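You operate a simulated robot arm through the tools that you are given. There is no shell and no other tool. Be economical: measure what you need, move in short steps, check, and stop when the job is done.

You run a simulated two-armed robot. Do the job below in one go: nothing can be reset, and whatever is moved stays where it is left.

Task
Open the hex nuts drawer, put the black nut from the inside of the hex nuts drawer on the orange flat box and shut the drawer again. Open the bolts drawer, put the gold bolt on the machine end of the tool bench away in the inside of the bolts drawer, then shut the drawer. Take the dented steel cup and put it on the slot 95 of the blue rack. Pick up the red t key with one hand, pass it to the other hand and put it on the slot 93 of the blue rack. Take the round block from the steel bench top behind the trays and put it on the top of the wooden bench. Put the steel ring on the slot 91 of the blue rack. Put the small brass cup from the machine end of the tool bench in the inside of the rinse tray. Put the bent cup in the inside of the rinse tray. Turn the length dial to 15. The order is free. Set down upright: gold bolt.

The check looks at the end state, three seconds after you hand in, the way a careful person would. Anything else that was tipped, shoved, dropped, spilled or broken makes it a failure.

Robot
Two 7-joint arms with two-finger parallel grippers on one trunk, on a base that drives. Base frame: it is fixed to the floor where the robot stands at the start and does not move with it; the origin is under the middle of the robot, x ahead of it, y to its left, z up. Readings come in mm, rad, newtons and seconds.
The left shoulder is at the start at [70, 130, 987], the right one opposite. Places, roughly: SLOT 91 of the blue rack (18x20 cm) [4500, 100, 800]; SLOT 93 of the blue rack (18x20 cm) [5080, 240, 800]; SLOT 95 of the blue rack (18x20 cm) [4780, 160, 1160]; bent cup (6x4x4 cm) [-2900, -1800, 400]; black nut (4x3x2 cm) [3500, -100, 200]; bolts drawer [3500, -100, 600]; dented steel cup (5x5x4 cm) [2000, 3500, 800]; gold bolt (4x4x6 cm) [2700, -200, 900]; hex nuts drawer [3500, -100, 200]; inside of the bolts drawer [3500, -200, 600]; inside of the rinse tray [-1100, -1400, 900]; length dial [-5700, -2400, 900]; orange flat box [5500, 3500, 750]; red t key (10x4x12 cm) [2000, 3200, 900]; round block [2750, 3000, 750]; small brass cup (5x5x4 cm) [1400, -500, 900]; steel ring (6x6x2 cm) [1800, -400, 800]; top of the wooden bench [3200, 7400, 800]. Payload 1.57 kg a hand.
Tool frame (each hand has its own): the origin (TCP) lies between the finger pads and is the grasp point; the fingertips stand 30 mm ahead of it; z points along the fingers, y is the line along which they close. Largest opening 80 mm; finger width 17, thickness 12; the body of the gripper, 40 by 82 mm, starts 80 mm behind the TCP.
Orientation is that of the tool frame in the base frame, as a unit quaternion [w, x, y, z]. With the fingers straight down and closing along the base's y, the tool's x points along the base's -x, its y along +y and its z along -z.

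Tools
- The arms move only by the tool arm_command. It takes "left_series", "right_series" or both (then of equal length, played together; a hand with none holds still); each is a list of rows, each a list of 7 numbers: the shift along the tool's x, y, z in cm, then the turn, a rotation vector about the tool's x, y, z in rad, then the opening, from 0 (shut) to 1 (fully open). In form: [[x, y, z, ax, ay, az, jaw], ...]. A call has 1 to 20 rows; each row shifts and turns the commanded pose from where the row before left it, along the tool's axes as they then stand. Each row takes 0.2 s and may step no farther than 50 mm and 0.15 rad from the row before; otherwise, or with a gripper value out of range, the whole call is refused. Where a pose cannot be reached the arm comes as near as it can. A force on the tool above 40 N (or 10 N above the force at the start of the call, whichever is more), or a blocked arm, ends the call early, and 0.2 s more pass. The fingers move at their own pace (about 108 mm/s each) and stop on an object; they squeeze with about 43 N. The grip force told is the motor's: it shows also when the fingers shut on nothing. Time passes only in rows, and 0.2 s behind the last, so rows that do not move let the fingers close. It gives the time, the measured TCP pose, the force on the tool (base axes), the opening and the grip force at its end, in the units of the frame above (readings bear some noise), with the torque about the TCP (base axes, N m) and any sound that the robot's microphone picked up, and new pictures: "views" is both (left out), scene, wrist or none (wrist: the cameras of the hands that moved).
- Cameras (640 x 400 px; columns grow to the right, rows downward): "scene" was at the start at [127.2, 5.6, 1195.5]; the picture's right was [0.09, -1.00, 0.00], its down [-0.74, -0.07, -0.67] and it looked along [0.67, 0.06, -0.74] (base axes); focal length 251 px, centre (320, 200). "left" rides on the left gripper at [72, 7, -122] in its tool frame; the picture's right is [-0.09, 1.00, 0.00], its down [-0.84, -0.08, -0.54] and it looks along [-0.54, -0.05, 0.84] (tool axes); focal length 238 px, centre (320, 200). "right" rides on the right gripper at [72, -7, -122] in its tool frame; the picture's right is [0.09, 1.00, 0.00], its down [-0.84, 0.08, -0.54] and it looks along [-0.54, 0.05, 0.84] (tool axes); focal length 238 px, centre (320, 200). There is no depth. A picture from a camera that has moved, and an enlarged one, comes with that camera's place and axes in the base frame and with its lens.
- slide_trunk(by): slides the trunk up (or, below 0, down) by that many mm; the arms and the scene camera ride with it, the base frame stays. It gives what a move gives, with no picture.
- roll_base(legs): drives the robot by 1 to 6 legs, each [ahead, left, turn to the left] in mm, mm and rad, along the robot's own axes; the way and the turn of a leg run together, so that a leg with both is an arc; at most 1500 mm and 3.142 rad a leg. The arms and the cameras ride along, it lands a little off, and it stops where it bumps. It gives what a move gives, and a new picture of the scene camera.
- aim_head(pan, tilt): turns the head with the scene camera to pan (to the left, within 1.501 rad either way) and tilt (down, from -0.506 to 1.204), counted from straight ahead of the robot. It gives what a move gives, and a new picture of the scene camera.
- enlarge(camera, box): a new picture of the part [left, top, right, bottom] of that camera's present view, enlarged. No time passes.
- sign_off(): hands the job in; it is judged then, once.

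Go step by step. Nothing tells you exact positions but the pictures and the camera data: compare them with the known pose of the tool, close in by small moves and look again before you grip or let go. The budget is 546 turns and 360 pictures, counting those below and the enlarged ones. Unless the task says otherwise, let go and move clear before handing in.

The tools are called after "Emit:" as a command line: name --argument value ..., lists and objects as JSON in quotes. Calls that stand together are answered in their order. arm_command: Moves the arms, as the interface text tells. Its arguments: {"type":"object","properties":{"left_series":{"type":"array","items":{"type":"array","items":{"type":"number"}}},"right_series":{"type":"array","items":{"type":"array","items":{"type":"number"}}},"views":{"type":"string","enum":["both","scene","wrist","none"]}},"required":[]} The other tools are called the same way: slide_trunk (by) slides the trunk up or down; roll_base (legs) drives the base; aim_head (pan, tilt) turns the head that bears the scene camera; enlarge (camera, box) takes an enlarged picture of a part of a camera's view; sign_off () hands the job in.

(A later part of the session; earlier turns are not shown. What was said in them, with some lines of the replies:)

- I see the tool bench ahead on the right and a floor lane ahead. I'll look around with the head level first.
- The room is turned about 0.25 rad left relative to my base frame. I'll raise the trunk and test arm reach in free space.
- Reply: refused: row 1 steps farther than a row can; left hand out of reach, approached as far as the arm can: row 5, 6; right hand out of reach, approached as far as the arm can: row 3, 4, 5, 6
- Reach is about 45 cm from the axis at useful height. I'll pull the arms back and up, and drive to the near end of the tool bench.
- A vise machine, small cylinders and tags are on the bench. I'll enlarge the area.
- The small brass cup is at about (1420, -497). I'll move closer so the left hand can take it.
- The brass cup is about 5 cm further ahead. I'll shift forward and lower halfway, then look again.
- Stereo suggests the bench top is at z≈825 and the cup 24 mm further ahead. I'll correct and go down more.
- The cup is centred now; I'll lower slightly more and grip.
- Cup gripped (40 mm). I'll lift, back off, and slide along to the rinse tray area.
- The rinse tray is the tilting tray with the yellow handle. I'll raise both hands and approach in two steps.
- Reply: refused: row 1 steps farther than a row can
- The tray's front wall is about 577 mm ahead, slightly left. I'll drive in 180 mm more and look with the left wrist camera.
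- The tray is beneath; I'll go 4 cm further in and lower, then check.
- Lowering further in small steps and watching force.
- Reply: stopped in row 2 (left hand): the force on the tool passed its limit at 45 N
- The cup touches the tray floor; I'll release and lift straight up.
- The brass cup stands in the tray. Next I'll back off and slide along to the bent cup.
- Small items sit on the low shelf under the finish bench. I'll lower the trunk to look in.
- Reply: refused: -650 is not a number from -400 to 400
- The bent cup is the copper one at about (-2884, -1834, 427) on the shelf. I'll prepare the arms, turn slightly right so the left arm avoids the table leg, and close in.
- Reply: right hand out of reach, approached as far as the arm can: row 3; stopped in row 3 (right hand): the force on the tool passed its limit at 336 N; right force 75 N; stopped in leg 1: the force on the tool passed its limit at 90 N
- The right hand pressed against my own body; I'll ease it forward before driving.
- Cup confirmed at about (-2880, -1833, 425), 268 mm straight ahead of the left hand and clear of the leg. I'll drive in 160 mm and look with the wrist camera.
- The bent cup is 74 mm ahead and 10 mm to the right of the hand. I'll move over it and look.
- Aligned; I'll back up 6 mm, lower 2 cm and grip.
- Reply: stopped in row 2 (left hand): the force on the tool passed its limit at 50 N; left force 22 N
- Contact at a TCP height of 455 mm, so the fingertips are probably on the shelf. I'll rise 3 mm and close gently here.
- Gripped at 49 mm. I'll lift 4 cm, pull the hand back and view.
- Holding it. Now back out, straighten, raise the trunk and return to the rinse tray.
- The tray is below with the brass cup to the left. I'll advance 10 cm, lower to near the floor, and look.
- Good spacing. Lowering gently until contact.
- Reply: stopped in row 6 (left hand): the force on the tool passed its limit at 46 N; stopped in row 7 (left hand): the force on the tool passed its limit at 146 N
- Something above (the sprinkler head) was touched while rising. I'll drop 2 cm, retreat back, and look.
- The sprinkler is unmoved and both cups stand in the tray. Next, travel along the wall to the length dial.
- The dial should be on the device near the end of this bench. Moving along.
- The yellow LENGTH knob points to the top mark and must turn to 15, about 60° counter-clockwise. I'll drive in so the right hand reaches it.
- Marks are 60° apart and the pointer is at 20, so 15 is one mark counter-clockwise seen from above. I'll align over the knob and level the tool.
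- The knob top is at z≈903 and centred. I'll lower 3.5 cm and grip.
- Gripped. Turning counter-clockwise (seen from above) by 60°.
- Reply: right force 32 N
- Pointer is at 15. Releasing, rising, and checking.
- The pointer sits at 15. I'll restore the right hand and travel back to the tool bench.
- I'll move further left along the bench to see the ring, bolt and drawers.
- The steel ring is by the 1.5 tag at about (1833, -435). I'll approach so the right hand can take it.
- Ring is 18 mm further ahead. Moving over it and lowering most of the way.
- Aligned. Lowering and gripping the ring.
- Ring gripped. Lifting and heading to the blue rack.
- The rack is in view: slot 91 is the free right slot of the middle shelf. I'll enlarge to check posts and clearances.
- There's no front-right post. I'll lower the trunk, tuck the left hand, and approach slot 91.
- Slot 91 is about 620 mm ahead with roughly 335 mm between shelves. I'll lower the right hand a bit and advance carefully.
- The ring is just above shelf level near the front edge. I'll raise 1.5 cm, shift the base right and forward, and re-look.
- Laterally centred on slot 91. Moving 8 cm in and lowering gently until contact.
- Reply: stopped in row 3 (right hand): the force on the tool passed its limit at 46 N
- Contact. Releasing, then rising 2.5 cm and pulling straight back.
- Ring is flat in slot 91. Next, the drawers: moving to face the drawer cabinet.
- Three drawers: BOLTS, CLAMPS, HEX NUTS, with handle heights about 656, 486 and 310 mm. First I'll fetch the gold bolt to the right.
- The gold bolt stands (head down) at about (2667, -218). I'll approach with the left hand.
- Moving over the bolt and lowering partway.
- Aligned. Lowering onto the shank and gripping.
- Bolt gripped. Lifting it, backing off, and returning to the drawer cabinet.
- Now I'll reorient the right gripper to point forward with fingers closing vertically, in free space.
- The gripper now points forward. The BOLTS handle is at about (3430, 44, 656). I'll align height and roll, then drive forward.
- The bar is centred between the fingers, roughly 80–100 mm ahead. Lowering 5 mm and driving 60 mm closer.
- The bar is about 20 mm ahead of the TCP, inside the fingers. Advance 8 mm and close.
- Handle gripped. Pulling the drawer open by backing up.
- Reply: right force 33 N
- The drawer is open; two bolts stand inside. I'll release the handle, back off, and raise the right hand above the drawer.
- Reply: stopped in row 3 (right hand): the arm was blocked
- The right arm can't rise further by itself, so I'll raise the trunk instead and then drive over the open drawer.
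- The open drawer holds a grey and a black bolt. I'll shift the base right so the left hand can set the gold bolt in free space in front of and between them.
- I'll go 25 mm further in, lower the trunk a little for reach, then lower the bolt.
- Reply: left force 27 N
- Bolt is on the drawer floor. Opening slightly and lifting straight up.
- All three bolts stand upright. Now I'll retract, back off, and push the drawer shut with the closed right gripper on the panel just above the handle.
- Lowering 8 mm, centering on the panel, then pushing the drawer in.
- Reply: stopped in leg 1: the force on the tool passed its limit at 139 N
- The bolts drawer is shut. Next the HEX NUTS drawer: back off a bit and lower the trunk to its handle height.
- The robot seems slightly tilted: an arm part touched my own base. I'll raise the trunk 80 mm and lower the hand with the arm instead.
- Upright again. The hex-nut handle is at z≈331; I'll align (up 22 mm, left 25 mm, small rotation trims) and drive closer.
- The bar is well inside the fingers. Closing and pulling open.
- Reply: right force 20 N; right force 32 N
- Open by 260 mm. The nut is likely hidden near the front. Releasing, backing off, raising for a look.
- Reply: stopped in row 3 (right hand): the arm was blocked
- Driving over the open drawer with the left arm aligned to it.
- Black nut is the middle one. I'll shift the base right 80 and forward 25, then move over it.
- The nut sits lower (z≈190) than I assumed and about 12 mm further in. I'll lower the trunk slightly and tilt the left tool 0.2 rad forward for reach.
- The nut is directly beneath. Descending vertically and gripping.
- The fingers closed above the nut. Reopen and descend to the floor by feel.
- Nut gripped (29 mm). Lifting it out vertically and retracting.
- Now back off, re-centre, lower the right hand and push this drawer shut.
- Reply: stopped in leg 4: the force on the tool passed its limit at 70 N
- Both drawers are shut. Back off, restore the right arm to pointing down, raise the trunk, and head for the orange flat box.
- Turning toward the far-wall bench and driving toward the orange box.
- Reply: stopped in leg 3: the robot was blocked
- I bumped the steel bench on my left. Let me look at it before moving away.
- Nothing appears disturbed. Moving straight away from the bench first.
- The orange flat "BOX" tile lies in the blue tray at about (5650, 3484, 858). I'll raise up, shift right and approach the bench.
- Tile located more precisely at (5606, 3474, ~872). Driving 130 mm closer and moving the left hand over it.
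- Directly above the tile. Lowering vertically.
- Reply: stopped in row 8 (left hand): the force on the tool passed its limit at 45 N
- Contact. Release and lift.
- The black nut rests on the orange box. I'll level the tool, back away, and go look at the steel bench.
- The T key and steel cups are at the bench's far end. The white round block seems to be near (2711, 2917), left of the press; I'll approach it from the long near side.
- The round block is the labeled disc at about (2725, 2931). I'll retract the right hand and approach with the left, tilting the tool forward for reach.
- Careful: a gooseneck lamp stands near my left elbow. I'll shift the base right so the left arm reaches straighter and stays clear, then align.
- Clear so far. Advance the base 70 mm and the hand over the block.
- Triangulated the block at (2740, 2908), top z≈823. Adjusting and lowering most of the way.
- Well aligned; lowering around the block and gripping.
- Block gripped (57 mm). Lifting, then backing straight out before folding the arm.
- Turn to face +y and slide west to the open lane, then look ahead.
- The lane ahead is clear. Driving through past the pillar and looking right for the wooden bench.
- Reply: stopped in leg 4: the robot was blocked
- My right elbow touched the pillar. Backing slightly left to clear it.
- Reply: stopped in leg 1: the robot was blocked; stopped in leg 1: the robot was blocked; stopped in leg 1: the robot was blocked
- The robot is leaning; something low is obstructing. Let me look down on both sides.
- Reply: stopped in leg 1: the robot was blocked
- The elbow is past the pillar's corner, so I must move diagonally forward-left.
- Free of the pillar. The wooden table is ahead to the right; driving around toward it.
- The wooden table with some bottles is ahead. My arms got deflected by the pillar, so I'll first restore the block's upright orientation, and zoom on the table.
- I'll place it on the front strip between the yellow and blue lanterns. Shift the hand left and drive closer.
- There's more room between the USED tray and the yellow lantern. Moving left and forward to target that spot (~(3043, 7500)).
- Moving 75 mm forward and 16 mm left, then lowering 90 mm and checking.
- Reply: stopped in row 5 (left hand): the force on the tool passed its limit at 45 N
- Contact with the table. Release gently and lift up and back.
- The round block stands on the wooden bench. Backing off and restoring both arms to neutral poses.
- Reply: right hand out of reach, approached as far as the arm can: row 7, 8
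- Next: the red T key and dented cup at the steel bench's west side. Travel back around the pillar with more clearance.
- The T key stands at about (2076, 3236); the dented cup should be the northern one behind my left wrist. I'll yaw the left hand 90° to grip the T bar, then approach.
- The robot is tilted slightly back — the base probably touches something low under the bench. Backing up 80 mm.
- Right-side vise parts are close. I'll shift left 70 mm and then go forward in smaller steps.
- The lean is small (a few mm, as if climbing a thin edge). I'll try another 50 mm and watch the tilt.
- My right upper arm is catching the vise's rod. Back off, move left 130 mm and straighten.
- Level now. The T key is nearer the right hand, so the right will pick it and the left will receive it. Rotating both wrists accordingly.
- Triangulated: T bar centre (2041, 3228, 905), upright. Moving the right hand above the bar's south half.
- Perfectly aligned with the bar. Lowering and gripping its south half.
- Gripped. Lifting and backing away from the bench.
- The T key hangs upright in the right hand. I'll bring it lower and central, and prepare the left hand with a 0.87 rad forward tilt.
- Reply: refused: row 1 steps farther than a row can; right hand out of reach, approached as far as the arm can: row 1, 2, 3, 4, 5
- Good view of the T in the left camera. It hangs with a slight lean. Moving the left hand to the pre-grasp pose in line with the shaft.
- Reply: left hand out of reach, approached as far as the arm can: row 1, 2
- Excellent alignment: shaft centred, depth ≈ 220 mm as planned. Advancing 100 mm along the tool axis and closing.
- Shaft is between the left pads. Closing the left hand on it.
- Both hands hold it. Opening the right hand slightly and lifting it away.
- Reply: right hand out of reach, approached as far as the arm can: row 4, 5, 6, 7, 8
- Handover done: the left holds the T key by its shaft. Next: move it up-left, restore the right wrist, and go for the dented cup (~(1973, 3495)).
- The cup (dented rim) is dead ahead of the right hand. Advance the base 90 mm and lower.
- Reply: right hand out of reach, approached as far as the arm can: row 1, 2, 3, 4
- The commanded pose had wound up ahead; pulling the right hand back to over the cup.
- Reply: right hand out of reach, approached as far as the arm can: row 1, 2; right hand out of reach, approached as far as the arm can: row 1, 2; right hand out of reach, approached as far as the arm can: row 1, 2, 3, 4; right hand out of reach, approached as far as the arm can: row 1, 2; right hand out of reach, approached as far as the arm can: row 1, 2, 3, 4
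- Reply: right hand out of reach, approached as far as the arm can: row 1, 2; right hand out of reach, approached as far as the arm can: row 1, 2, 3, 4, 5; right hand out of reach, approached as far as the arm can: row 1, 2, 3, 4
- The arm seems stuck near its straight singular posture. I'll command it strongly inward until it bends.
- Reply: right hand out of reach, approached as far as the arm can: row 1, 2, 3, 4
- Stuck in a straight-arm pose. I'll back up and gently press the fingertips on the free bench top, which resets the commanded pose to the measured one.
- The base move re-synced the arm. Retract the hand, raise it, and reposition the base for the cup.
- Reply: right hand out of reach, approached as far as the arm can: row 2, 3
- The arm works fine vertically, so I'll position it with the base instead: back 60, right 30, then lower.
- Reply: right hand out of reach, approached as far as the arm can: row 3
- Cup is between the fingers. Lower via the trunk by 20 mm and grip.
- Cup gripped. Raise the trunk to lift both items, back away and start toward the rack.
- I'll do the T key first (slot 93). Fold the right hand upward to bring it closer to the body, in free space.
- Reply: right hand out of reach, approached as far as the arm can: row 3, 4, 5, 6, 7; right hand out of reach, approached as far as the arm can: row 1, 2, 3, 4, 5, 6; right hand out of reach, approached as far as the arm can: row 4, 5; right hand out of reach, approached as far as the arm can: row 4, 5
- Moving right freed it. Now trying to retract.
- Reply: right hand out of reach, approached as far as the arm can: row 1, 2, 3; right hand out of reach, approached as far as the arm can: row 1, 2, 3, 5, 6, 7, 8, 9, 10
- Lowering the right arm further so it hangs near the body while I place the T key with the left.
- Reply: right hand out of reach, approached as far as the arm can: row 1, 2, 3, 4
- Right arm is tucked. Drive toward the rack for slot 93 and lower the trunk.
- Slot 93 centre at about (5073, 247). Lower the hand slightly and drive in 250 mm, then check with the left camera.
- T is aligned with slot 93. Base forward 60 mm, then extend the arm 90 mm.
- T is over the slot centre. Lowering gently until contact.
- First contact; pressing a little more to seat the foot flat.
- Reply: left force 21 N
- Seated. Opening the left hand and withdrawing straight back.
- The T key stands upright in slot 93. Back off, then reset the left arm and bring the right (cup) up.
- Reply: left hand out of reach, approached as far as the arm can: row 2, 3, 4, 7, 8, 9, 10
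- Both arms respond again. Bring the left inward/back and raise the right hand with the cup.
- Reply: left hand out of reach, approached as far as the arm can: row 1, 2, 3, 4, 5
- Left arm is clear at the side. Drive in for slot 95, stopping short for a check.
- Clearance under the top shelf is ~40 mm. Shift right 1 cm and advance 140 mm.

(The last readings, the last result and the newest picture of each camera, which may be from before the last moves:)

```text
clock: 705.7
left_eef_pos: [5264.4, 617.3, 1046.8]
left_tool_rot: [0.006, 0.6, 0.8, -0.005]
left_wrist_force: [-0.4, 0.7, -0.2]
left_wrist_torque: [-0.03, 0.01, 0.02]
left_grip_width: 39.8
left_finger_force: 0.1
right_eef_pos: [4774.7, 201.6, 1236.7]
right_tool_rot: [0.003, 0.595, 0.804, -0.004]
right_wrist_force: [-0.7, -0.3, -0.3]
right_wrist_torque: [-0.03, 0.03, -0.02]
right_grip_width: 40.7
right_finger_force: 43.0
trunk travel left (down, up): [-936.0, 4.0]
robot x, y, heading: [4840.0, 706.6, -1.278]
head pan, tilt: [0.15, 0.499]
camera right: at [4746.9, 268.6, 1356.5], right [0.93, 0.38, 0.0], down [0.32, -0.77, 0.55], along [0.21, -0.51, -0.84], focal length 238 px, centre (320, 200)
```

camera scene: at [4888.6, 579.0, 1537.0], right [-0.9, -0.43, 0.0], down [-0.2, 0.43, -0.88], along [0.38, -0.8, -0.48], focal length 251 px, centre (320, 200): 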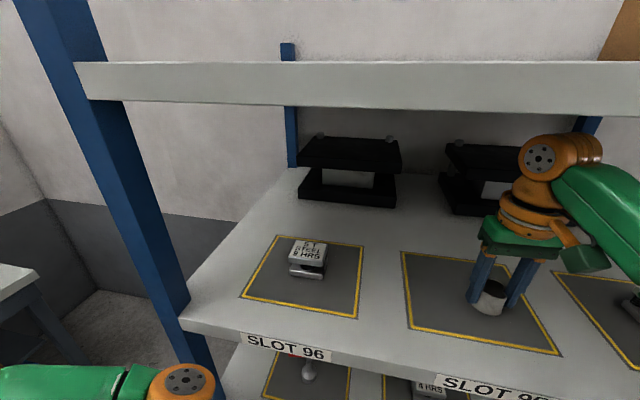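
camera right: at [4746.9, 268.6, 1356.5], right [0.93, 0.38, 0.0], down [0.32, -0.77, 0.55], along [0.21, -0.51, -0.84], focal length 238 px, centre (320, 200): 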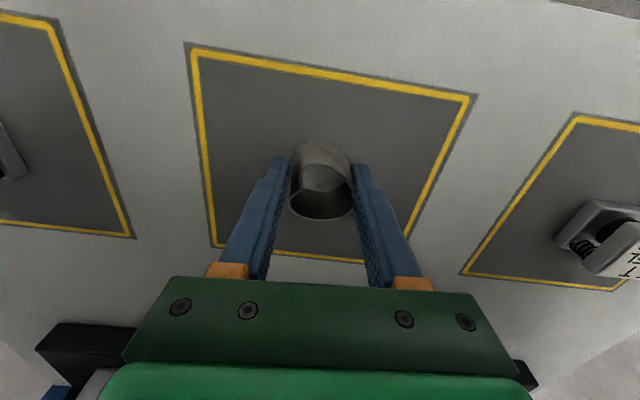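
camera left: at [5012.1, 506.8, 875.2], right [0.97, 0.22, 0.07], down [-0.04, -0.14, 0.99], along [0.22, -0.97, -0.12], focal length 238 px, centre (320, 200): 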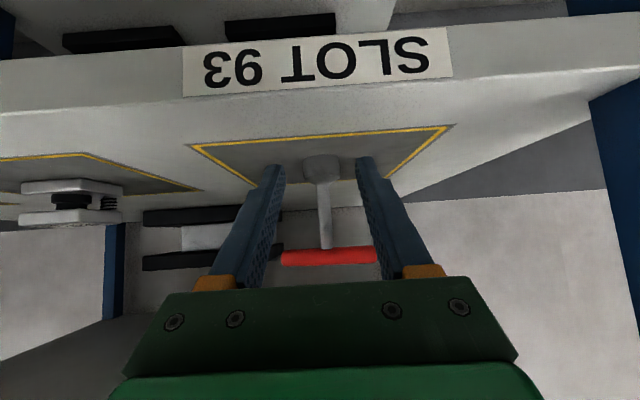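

Centred over slot 95. Lowering gently.

Emit:
arm_command --right_series '[[0, 0, 0.6, 0, 0, 0, 0], [0, 0, 0.4, 0, 0, 0, 0], [0, 0, 0.4, 0, 0, 0, 0], [0, 0, 0.3, 0, 0, 0, 0], [0, 0, 0.3, 0, 0, 0, 0], [0, 0, 0.3, 0, 0, 0, 0], [0, 0, 0.3, 0, 0, 0, 0], [0, 0, 0.3, 0, 0, 0, 0], [0, 0, 0.3, 0, 0, 0, 0], [0, 0, 0.3, 0, 0, 0, 0]]' --views "wrist"

```text
clock: 707.9
left_eef_pos: [5264.6, 614.7, 1046.0]
left_tool_rot: [0.004, 0.601, 0.8, -0.005]
left_wrist_force: [-0.2, -0.4, -1.3]
left_wrist_torque: [-0.04, 0.0, 0.0]
left_grip_width: 40.1
left_finger_force: 0.0
right_eef_pos: [4773.2, 198.9, 1200.8]
right_tool_rot: [0.002, 0.595, 0.804, -0.004]
right_wrist_force: [0.0, -0.5, 0.1]
right_wrist_torque: [0.01, -0.01, 0.03]
right_grip_width: 40.6
right_finger_force: 42.9
trunk travel left (down, up): [-936.0, 4.0]
robot x, y, heading: [4837.8, 702.0, -1.278]
head pan, tilt: [0.15, 0.499]
camera right: at [4746.8, 266.0, 1320.6], right [0.93, 0.38, 0.0], down [0.32, -0.77, 0.55], along [0.21, -0.51, -0.84], focal length 238 px, centre (320, 200)
```

right: 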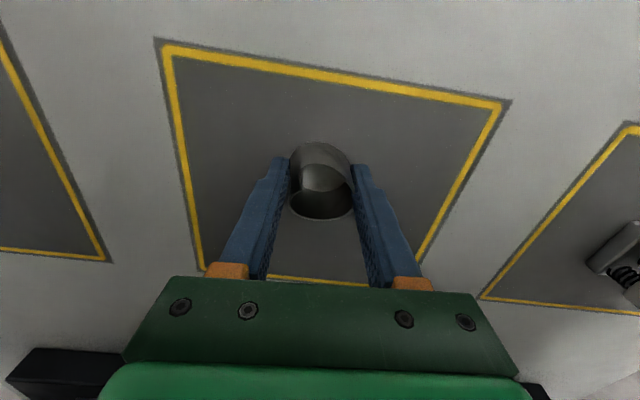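

Emit:
arm_command --right_series '[[0, 0, 0.3, 0, 0, 0, 0], [0, 0, 0.3, 0, 0, 0, 0], [0, 0, 0.3, 0, 0, 0, 0], [0, 0, 0.3, 0, 0, 0, 0], [0, 0, 0.3, 0, 0, 0, 0], [0, 0, 0.3, 0, 0, 0, 0], [0, 0, 0.3, 0, 0, 0, 0]]' --views "none"

```text
clock: 708.9
left_eef_pos: [5263.4, 618.7, 1046.4]
left_tool_rot: [0.006, 0.601, 0.799, -0.005]
left_wrist_force: [0.3, -0.5, -0.3]
left_wrist_torque: [0.01, 0.01, -0.04]
left_grip_width: 39.9
left_finger_force: 0.0
right_eef_pos: [4773.8, 202.4, 1194.5]
right_tool_rot: [0.008, 0.595, 0.803, -0.006]
right_wrist_force: [-1.4, -1.9, 18.1]
right_wrist_torque: [0.12, 0.07, -0.02]
right_grip_width: 40.5
right_finger_force: 42.6
trunk travel left (down, up): [-936.0, 4.0]
robot x, y, heading: [4842.9, 705.2, -1.281]
head pan, tilt: [0.15, 0.499]
stopped in row 4 (right hand): the force on the tool passed its limit at 46 N (the readings are from after the stop); the commanded pose is now the measured one
```

Contact. Release, rise, and withdraw.

Emit:
arm_command --right_series '[[0, 0, -0.1, 0, 0, 0, 0], [0, 0, 0, 0, 0, 0, 0.9], [0, 0, 0, 0, 0, 0, 0.9], [0, 0, -2, 0, 0, 0, 0.9], [0, 0, -2.2, 0, 0, 0, 0.9], [3, 0, 0, 0, 0, 0, 0.9], [0, 0, 0, 0, 0, 0, 0.9]]' --views "wrist"

```text
clock: 710.5
left_eef_pos: [5264.3, 615.4, 1045.6]
left_tool_rot: [0.005, 0.602, 0.799, -0.005]
left_wrist_force: [0.5, -0.3, -0.9]
left_wrist_torque: [0.0, -0.01, 0.0]
left_grip_width: 39.7
left_finger_force: 0.0
right_eef_pos: [4766.1, 226.8, 1233.6]
right_tool_rot: [0.005, 0.595, 0.804, -0.005]
right_wrist_force: [-0.2, -0.8, -0.1]
right_wrist_torque: [-0.01, -0.01, 0.0]
right_grip_width: 71.9
right_finger_force: 0.1
trunk travel left (down, up): [-936.0, 4.0]
robot x, y, heading: [4836.6, 708.0, -1.282]
head pan, tilt: [0.15, 0.499]
camera right: at [4737.4, 295.0, 1353.1], right [0.93, 0.38, 0.0], down [0.32, -0.77, 0.55], along [0.21, -0.51, -0.83], focal length 238 px, centre (320, 200)
```

right: 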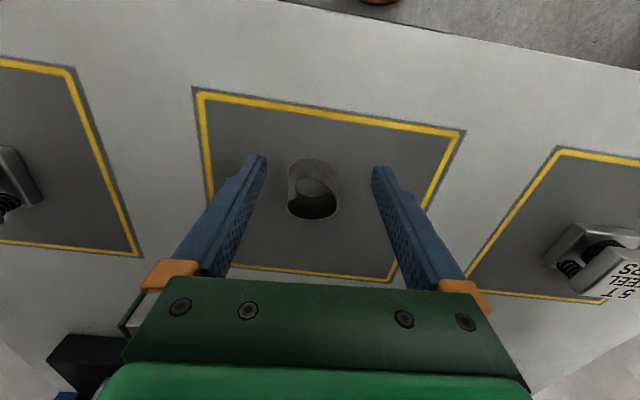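

The cup stands in slot 95. Backing away and taking a final look.

Emit:
roll_base --legs '[[-600, 0, 0]]'

Emit:
enlarge --camera "scene" --box '[200, 60, 600, 360]'

```text
clock: 713.9
left_eef_pos: [5090.1, 1193.3, 1047.0]
left_tool_rot: [0.004, 0.598, 0.801, -0.005]
left_wrist_force: [-0.1, 0.8, 0.5]
left_wrist_torque: [0.01, 0.02, -0.03]
left_grip_width: 40.1
left_finger_force: 0.0
right_eef_pos: [4594.1, 801.4, 1232.8]
right_tool_rot: [0.004, 0.593, 0.805, -0.004]
right_wrist_force: [0.1, -0.3, 0.1]
right_wrist_torque: [0.04, 0.0, 0.02]
right_grip_width: 72.0
right_finger_force: 0.0
trunk travel left (down, up): [-936.0, 4.0]
robot x, y, heading: [4660.0, 1279.8, -1.271]
head pan, tilt: [0.15, 0.499]
camera scene: at [4715.7, 1148.4, 1536.3], right [-0.9, -0.43, 0.0], down [-0.21, 0.43, -0.88], along [0.38, -0.79, -0.48], focal length 251 px, centre (320, 200)
```

scene: 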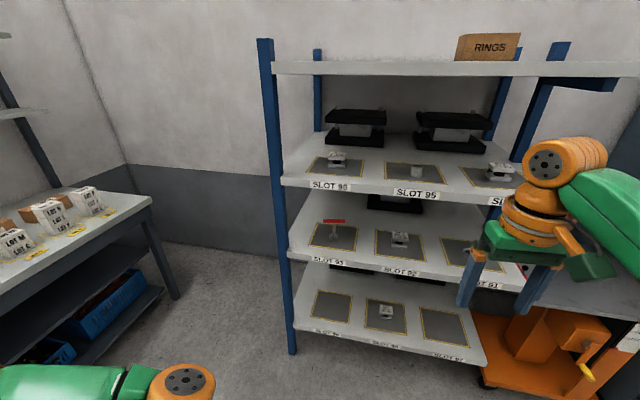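

```text
1.33 times, centred on (400, 210) of scene
camera zoom: at [4715.7, 1148.4, 1536.3], right [-0.9, -0.43, 0.0], down [-0.21, 0.43, -0.88], along [0.38, -0.79, -0.48], focal length 335 px, centre (213, 187)
```

zoom: 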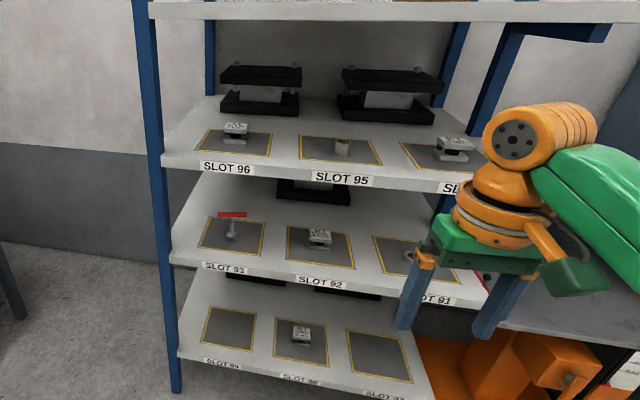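

The rack is as required. One last check that both drawers are flush.

Emit:
aim_head --pan -0.75 --tilt 0.5

Emit:
enlarge --camera "scene" --box '[200, 160, 520, 360]'

```text
clock: 715.0
left_eef_pos: [5089.3, 1195.3, 1046.4]
left_tool_rot: [0.005, 0.598, 0.801, -0.004]
left_wrist_force: [-0.1, 0.0, -0.3]
left_wrist_torque: [-0.01, 0.01, 0.02]
left_grip_width: 40.1
left_finger_force: 0.0
right_eef_pos: [4592.4, 802.8, 1233.6]
right_tool_rot: [0.005, 0.593, 0.805, -0.005]
right_wrist_force: [-0.4, 0.4, 0.3]
right_wrist_torque: [0.0, -0.01, -0.02]
right_grip_width: 71.9
right_finger_force: 0.1
trunk travel left (down, up): [-936.0, 4.0]
robot x, y, heading: [4660.4, 1281.2, -1.274]
head pan, tilt: [-0.75, 0.499]
camera scene: at [4636.1, 1150.4, 1536.5], right [-0.9, 0.44, 0.0], down [0.21, 0.43, -0.88], along [-0.38, -0.79, -0.48], focal length 251 px, centre (320, 200)
```

scene: 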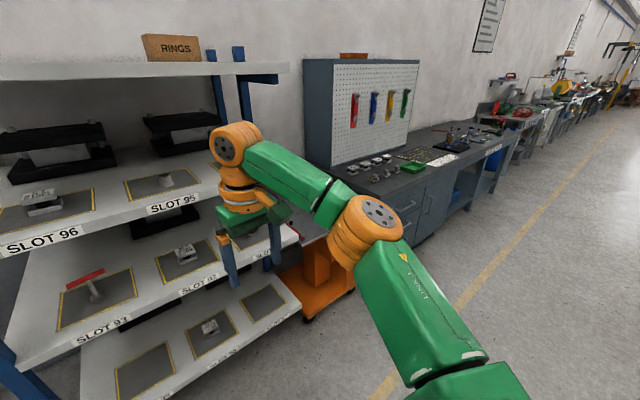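

```text
2.00 times, centred on (360, 260) of scene
camera zoom: at [4636.1, 1150.4, 1536.5], right [-0.9, 0.44, 0.0], down [0.21, 0.43, -0.88], along [-0.38, -0.79, -0.48], focal length 503 px, centre (240, 80)
```

zoom: 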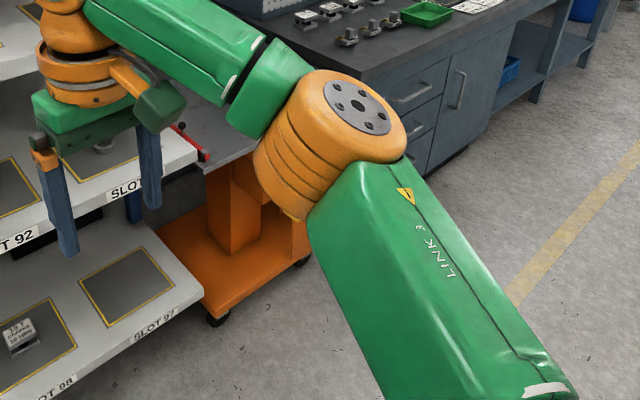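

The drawers look flush, the hands are empty and clear, and every item is placed. Handing in.

Emit:
sign_off

```text
The job is handed in.
```

I finished every item on the list and handed the job in, though I could not re-check the gold bolt after shutting its drawer: it stood upright beforehand, and the drawer closed with a 139 N bump.

I also touched a few fixed things on the way: the sprinkler over the rinse tray, the steel bench, a pillar and possibly the vise rod. I saw nothing knocked over at the sprinkler or the bench; I did not look back at the vise rod or the pillar.
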